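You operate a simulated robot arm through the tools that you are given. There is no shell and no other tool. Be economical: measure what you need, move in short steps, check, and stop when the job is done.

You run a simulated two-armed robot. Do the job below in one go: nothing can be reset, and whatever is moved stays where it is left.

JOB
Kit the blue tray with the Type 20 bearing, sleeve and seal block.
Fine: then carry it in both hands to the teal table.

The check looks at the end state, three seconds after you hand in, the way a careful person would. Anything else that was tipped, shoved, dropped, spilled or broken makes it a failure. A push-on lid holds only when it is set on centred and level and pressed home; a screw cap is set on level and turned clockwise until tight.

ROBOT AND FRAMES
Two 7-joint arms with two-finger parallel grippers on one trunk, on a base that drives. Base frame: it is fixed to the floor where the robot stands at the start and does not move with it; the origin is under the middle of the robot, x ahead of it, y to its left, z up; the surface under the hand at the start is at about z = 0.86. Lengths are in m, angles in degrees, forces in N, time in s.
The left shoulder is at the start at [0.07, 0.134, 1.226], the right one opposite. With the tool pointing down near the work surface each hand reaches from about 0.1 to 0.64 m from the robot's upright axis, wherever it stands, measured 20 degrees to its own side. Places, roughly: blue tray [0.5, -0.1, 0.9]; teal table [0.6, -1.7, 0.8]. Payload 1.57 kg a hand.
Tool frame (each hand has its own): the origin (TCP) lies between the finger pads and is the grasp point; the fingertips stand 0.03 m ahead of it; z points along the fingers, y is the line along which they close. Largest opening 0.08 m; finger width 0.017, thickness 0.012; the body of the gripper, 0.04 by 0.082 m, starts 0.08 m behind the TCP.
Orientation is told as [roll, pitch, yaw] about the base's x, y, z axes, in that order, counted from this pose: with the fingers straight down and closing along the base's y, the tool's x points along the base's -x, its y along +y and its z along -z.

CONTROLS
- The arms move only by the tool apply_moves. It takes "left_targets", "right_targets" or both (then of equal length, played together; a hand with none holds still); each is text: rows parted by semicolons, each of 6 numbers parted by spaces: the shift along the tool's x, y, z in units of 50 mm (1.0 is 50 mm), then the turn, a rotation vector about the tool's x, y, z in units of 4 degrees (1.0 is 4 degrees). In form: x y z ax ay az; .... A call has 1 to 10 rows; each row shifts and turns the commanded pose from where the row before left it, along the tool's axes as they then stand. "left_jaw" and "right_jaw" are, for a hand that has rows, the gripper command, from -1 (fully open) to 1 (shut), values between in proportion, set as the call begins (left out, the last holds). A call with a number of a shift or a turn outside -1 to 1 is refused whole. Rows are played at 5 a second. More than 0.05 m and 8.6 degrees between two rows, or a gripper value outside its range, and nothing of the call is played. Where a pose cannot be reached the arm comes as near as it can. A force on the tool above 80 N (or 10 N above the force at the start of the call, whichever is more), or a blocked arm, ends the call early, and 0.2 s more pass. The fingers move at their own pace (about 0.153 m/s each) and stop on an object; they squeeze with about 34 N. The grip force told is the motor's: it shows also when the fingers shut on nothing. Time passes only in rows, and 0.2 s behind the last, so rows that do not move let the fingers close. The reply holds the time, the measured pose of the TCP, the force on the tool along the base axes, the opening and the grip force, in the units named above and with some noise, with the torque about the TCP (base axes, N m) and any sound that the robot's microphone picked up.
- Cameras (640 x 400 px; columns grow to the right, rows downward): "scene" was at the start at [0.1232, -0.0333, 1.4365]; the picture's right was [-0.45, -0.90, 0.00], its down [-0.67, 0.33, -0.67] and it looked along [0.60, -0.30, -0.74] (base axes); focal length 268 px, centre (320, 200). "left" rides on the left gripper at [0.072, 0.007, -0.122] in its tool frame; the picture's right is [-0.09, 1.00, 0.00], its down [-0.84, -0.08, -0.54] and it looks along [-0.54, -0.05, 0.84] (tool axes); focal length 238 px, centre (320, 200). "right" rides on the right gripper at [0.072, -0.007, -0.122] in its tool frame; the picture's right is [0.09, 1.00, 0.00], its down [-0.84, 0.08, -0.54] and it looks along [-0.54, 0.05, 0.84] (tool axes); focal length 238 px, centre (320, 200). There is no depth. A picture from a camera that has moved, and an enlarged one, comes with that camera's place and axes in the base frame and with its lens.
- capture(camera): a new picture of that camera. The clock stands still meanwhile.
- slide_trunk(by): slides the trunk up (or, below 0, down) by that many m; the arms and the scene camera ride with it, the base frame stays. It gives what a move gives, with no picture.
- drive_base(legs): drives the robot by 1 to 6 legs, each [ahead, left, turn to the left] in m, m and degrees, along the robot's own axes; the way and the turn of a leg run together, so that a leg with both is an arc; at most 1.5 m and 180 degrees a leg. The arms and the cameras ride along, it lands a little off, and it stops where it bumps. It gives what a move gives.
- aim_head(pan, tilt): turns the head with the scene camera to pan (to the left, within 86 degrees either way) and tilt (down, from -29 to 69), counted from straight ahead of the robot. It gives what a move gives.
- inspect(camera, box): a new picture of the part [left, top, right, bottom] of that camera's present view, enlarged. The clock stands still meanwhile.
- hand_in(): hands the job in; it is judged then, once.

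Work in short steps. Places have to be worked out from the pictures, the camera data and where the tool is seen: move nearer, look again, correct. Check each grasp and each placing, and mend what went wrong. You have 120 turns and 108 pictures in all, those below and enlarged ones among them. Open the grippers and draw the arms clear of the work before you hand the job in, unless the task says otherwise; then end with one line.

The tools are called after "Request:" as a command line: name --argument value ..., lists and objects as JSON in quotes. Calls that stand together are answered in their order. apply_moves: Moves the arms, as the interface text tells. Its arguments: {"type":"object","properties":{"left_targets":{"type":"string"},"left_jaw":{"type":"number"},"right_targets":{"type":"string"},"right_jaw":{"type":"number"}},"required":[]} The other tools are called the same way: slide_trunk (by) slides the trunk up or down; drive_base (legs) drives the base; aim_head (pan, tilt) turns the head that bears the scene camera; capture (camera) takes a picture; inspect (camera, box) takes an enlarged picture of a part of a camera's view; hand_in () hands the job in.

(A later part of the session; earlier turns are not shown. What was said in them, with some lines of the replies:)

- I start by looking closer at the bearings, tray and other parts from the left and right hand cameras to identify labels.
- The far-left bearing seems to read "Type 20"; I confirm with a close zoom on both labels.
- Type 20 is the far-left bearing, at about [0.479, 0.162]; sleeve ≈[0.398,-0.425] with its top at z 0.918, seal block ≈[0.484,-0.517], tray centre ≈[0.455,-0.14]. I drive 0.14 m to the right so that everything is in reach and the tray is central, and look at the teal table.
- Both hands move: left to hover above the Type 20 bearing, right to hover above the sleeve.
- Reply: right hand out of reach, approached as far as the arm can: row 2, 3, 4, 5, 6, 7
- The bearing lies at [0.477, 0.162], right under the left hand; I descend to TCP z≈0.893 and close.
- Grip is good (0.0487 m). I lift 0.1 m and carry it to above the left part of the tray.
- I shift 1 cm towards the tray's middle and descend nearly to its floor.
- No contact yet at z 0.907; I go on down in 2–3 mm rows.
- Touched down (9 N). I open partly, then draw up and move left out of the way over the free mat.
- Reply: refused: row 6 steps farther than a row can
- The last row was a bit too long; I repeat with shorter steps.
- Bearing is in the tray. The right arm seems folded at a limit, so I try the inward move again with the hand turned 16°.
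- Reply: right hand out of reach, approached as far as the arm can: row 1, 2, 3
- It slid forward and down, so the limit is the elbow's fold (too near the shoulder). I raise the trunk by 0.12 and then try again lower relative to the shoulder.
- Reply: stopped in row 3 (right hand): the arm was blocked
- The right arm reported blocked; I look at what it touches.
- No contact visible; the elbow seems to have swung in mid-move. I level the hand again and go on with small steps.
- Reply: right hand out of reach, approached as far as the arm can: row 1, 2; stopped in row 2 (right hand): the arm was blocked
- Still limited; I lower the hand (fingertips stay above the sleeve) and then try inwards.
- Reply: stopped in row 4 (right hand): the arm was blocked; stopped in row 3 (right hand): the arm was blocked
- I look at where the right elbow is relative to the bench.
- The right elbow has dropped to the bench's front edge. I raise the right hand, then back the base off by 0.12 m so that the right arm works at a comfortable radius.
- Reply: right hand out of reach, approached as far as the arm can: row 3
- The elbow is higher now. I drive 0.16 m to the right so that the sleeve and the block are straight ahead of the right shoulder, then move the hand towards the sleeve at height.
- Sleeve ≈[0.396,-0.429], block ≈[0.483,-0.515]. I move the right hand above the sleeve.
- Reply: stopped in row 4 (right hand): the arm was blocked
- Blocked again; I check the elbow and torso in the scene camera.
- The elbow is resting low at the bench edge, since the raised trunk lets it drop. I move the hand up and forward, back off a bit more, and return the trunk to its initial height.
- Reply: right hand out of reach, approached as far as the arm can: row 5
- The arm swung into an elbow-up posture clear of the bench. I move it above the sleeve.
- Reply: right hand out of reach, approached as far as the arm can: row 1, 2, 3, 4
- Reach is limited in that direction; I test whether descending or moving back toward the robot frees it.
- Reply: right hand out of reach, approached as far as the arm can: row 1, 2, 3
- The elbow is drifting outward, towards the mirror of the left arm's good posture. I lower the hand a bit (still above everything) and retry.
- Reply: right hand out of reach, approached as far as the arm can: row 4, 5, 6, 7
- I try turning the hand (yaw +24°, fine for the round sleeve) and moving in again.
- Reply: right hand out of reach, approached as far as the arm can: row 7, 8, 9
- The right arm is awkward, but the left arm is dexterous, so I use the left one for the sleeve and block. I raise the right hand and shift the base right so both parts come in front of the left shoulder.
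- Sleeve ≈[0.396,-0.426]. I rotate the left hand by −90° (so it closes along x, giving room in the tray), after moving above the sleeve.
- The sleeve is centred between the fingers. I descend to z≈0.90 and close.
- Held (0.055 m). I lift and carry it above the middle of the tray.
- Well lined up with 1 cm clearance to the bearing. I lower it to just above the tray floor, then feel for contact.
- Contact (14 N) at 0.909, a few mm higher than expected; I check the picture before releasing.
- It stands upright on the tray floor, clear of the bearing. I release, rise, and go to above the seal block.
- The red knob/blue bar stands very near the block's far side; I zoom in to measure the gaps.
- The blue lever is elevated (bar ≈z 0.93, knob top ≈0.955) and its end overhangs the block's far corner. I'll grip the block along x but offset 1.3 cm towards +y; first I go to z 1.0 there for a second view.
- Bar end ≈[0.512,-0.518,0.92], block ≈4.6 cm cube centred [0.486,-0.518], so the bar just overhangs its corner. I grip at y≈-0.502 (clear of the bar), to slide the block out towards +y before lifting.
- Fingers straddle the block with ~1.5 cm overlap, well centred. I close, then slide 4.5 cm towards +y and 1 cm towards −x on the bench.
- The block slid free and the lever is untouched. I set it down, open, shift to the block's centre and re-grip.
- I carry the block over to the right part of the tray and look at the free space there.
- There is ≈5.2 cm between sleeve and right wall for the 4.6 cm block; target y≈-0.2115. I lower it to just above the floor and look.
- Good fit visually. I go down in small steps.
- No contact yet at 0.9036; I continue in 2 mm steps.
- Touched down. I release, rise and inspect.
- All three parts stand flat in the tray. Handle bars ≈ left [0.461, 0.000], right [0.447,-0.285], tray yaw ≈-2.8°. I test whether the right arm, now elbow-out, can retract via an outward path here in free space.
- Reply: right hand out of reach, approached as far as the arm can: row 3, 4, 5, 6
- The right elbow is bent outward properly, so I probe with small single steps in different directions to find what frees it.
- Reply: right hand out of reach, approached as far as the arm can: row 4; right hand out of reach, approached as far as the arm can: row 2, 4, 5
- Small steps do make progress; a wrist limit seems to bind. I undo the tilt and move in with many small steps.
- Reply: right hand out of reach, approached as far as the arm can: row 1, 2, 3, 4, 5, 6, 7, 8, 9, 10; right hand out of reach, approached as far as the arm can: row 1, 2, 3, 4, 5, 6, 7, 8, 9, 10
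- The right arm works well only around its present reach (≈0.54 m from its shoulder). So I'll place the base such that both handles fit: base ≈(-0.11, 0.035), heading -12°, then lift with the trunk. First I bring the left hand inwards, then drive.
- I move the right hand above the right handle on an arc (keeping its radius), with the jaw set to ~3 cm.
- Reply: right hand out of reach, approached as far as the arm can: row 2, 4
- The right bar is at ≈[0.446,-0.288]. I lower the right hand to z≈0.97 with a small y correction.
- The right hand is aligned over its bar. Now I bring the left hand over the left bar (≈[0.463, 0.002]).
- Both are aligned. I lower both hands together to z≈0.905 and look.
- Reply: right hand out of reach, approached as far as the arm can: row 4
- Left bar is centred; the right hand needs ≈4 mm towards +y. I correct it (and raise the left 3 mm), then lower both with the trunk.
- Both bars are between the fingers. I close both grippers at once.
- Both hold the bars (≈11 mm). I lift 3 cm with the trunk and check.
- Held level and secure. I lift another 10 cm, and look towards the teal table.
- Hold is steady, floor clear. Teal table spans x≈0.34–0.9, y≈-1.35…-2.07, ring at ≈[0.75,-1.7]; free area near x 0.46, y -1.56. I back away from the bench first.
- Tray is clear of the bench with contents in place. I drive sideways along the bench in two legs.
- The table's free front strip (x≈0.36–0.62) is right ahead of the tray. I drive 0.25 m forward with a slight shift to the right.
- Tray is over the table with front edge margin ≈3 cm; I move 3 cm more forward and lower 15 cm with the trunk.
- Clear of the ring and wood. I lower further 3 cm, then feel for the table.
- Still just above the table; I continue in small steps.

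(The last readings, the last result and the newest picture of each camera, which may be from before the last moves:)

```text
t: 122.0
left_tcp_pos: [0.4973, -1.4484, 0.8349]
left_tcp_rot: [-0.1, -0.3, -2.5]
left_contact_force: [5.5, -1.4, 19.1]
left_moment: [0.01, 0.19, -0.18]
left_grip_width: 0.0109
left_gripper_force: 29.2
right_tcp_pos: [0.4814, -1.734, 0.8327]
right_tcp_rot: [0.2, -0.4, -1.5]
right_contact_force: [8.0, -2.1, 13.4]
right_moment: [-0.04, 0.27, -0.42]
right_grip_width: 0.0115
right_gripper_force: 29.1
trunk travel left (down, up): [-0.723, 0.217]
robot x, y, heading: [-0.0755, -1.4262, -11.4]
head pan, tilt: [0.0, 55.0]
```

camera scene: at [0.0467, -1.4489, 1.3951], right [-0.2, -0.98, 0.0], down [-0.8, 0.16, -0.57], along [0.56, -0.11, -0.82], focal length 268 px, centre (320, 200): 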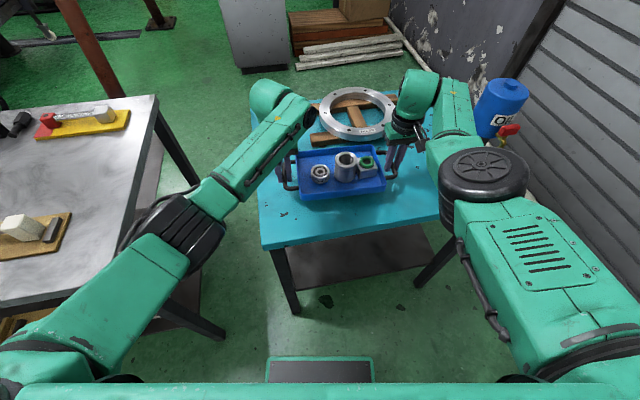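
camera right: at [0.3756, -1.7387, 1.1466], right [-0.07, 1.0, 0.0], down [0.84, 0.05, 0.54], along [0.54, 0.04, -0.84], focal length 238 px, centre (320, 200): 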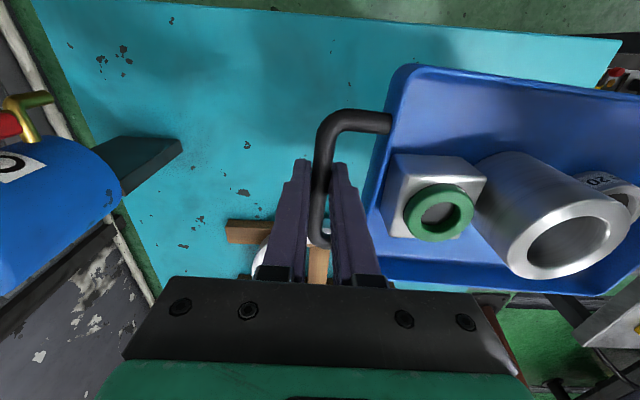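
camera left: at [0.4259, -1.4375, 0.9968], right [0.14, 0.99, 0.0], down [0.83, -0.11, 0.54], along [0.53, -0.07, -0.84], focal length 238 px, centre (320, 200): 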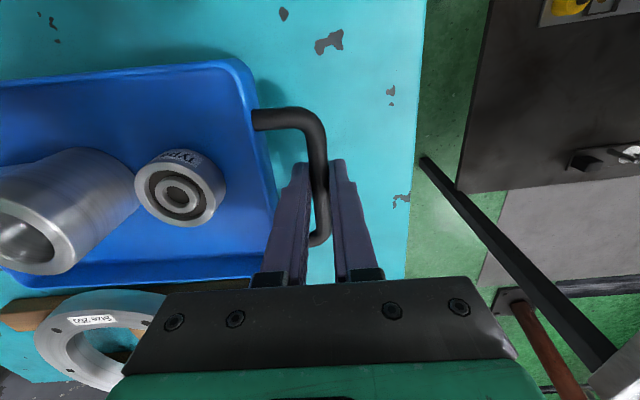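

Landed with ~15 N on each hand. I ease the preload and open both grippers to 3 cm.

Request:
slide_trunk --by 0.003

Request:
apply_moves --left_targets "0 0 0 0 0 0;0 0 0 0 0 0;0 0 0 0 0 0" --right_targets "0 0 0 0 0 0;0 0 0 0 0 0;0 0 0 0 0 0" --left_jaw 0.25 --right_jaw 0.25

Request:
capture --camera "left"

Request:
capture --camera "right"

```text
t: 122.5
left_tcp_pos: [0.4958, -1.4473, 0.835]
left_tcp_rot: [0.0, -0.1, -2.5]
left_contact_force: [1.5, 0.0, 11.7]
left_moment: [-0.03, -0.55, -0.16]
left_grip_width: 0.0115
left_gripper_force: 28.9
right_tcp_pos: [0.4807, -1.7333, 0.8334]
right_tcp_rot: [0.2, -0.1, -1.6]
right_contact_force: [3.9, -1.8, 3.6]
right_moment: [-0.07, -0.38, -0.42]
right_grip_width: 0.0114
right_gripper_force: 28.7
trunk travel left (down, up): [-0.726, 0.214]
robot x, y, heading: [-0.0755, -1.4273, -11.5]
head pan, tilt: [0.0, 55.0]
```

```text
t: 123.3
left_tcp_pos: [0.4978, -1.4468, 0.8329]
left_tcp_rot: [0.0, 0.2, -2.5]
left_contact_force: [0.4, 0.5, 0.1]
left_moment: [0.01, -0.02, -0.03]
left_grip_width: 0.0302
left_gripper_force: 0.1
right_tcp_pos: [0.481, -1.7335, 0.8336]
right_tcp_rot: [0.2, 0.0, -1.6]
right_contact_force: [0.9, -0.6, 0.1]
right_moment: [0.03, 0.0, -0.02]
right_grip_width: 0.0301
right_gripper_force: 0.1
trunk travel left (down, up): [-0.726, 0.214]
robot x, y, heading: [-0.0738, -1.4317, -11.5]
head pan, tilt: [0.0, 55.0]
```

```text
27 pictures are left
camera left: at [0.4253, -1.4371, 0.955], right [0.13, 0.99, 0.0], down [0.83, -0.11, 0.54], along [0.53, -0.07, -0.84], focal length 238 px, centre (320, 200)
```

left: 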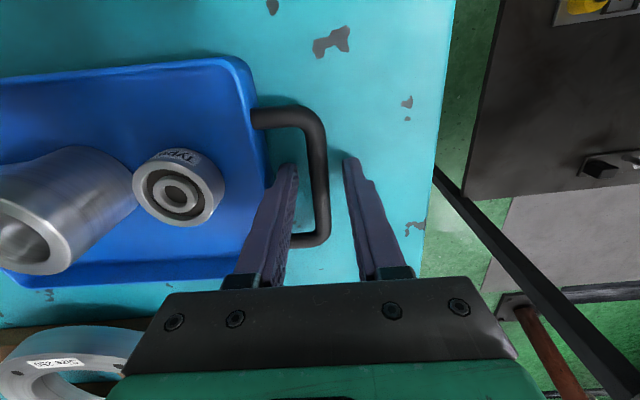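

```text
26 pictures are left
camera right: at [0.4077, -1.7391, 0.9538], right [-0.06, 1.0, 0.0], down [0.84, 0.05, 0.54], along [0.54, 0.04, -0.84], focal length 238 px, centre (320, 200)
```

right: 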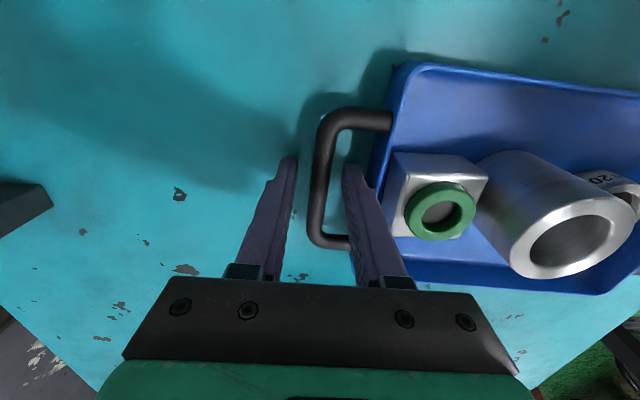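

Both grippers are open and the bars free. I raise the trunk straight up and back off.

Request:
slide_trunk --by 0.16

Request:
drive_base --legs '[[-0.3, 0, 0]]'

Request:
capture --camera "scene"

Request:
inspect --camera "scene" --box '[250, 60, 410, 160]'

```text
t: 125.1
left_tcp_pos: [0.4975, -1.447, 0.9932]
left_tcp_rot: [0.0, 0.1, -2.5]
left_contact_force: [-0.2, 0.3, 0.3]
left_moment: [0.01, 0.02, 0.0]
left_grip_width: 0.0301
left_gripper_force: 0.0
right_tcp_pos: [0.4814, -1.7336, 0.9924]
right_tcp_rot: [0.1, 0.0, -1.6]
right_contact_force: [0.7, -0.3, -0.4]
right_moment: [0.0, 0.02, -0.01]
right_grip_width: 0.0296
right_gripper_force: 0.0
trunk travel left (down, up): [-0.886, 0.054]
robot x, y, heading: [-0.0755, -1.4278, -11.3]
head pan, tilt: [0.0, 55.0]
```

```text
t: 127.2
left_tcp_pos: [0.2023, -1.3905, 0.9922]
left_tcp_rot: [0.0, 0.1, -2.8]
left_contact_force: [-0.4, -0.1, 0.0]
left_moment: [0.0, 0.02, -0.02]
left_grip_width: 0.0299
left_gripper_force: 0.1
right_tcp_pos: [0.1839, -1.6782, 0.9919]
right_tcp_rot: [0.2, 0.0, -2.1]
right_contact_force: [-0.5, 0.9, 0.6]
right_moment: [0.04, 0.0, -0.01]
right_grip_width: 0.0299
right_gripper_force: 0.0
trunk travel left (down, up): [-0.886, 0.054]
robot x, y, heading: [-0.3727, -1.3641, -11.5]
head pan, tilt: [0.0, 55.0]
```

```text
25 pictures are left
camera scene: at [-0.2492, -1.3895, 1.513], right [-0.2, -0.98, 0.0], down [-0.8, 0.17, -0.57], along [0.56, -0.12, -0.82], focal length 268 px, centre (320, 200)
```

scene: 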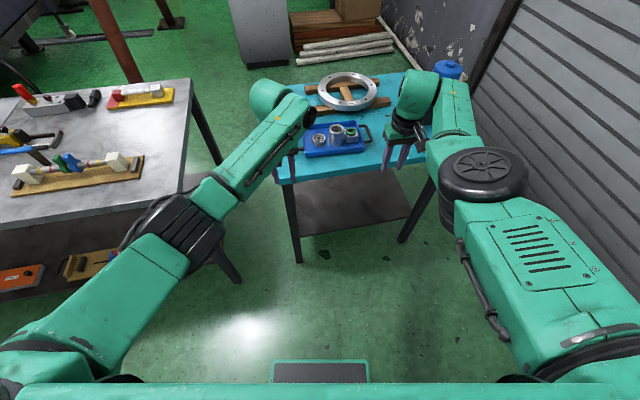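

```text
4.00 times, centred on (330, 110) of scene
camera zoom: at [-0.2492, -1.3895, 1.513], right [-0.2, -0.98, 0.0], down [-0.8, 0.17, -0.57], along [0.56, -0.12, -0.82], focal length 1072 px, centre (280, 560)
```

zoom: 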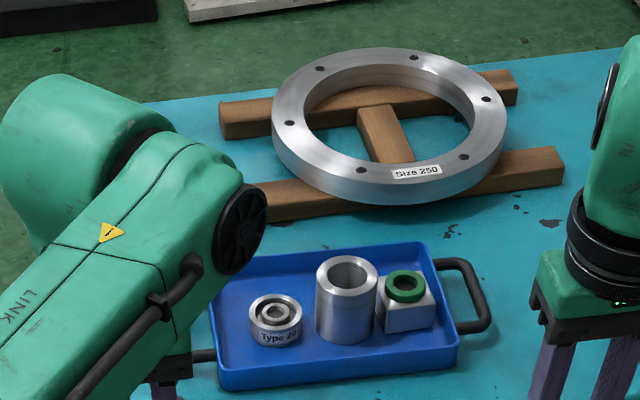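

The tray stands flat on the teal table with the Type 20 bearing, sleeve and seal block in it, and the ring is untouched. I open the grippers fully and hand in.

Request:
apply_moves --left_targets "0 0 0 0 0 0;0 0 0 0 0 0" --right_targets "0 0 0 0 0 0;0 0 0 0 0 0" --left_jaw -1 --right_jaw -1

Request:
hand_in

```text
t: 127.8
left_tcp_pos: [0.2005, -1.3908, 0.9932]
left_tcp_rot: [-0.1, 0.2, -2.8]
left_contact_force: [-0.2, 0.0, 0.1]
left_moment: [0.01, -0.01, -0.02]
left_grip_width: 0.0802
left_gripper_force: 0.0
right_tcp_pos: [0.1829, -1.6772, 0.9921]
right_tcp_rot: [0.3, 0.0, -2.0]
right_contact_force: [0.6, -0.3, 0.1]
right_moment: [-0.03, -0.01, 0.01]
right_grip_width: 0.0801
right_gripper_force: 0.0
trunk travel left (down, up): [-0.886, 0.054]
robot x, y, heading: [-0.3745, -1.3654, -11.9]
head pan, tilt: [0.0, 55.0]
```

```text
The job is handed in.
```

The blue tray, holding the Type 20 bearing, the sleeve and the seal block, was carried in both hands and now stands flat on the teal table. The grippers are open, the arms are clear, and I saw nothing else moved or knocked.
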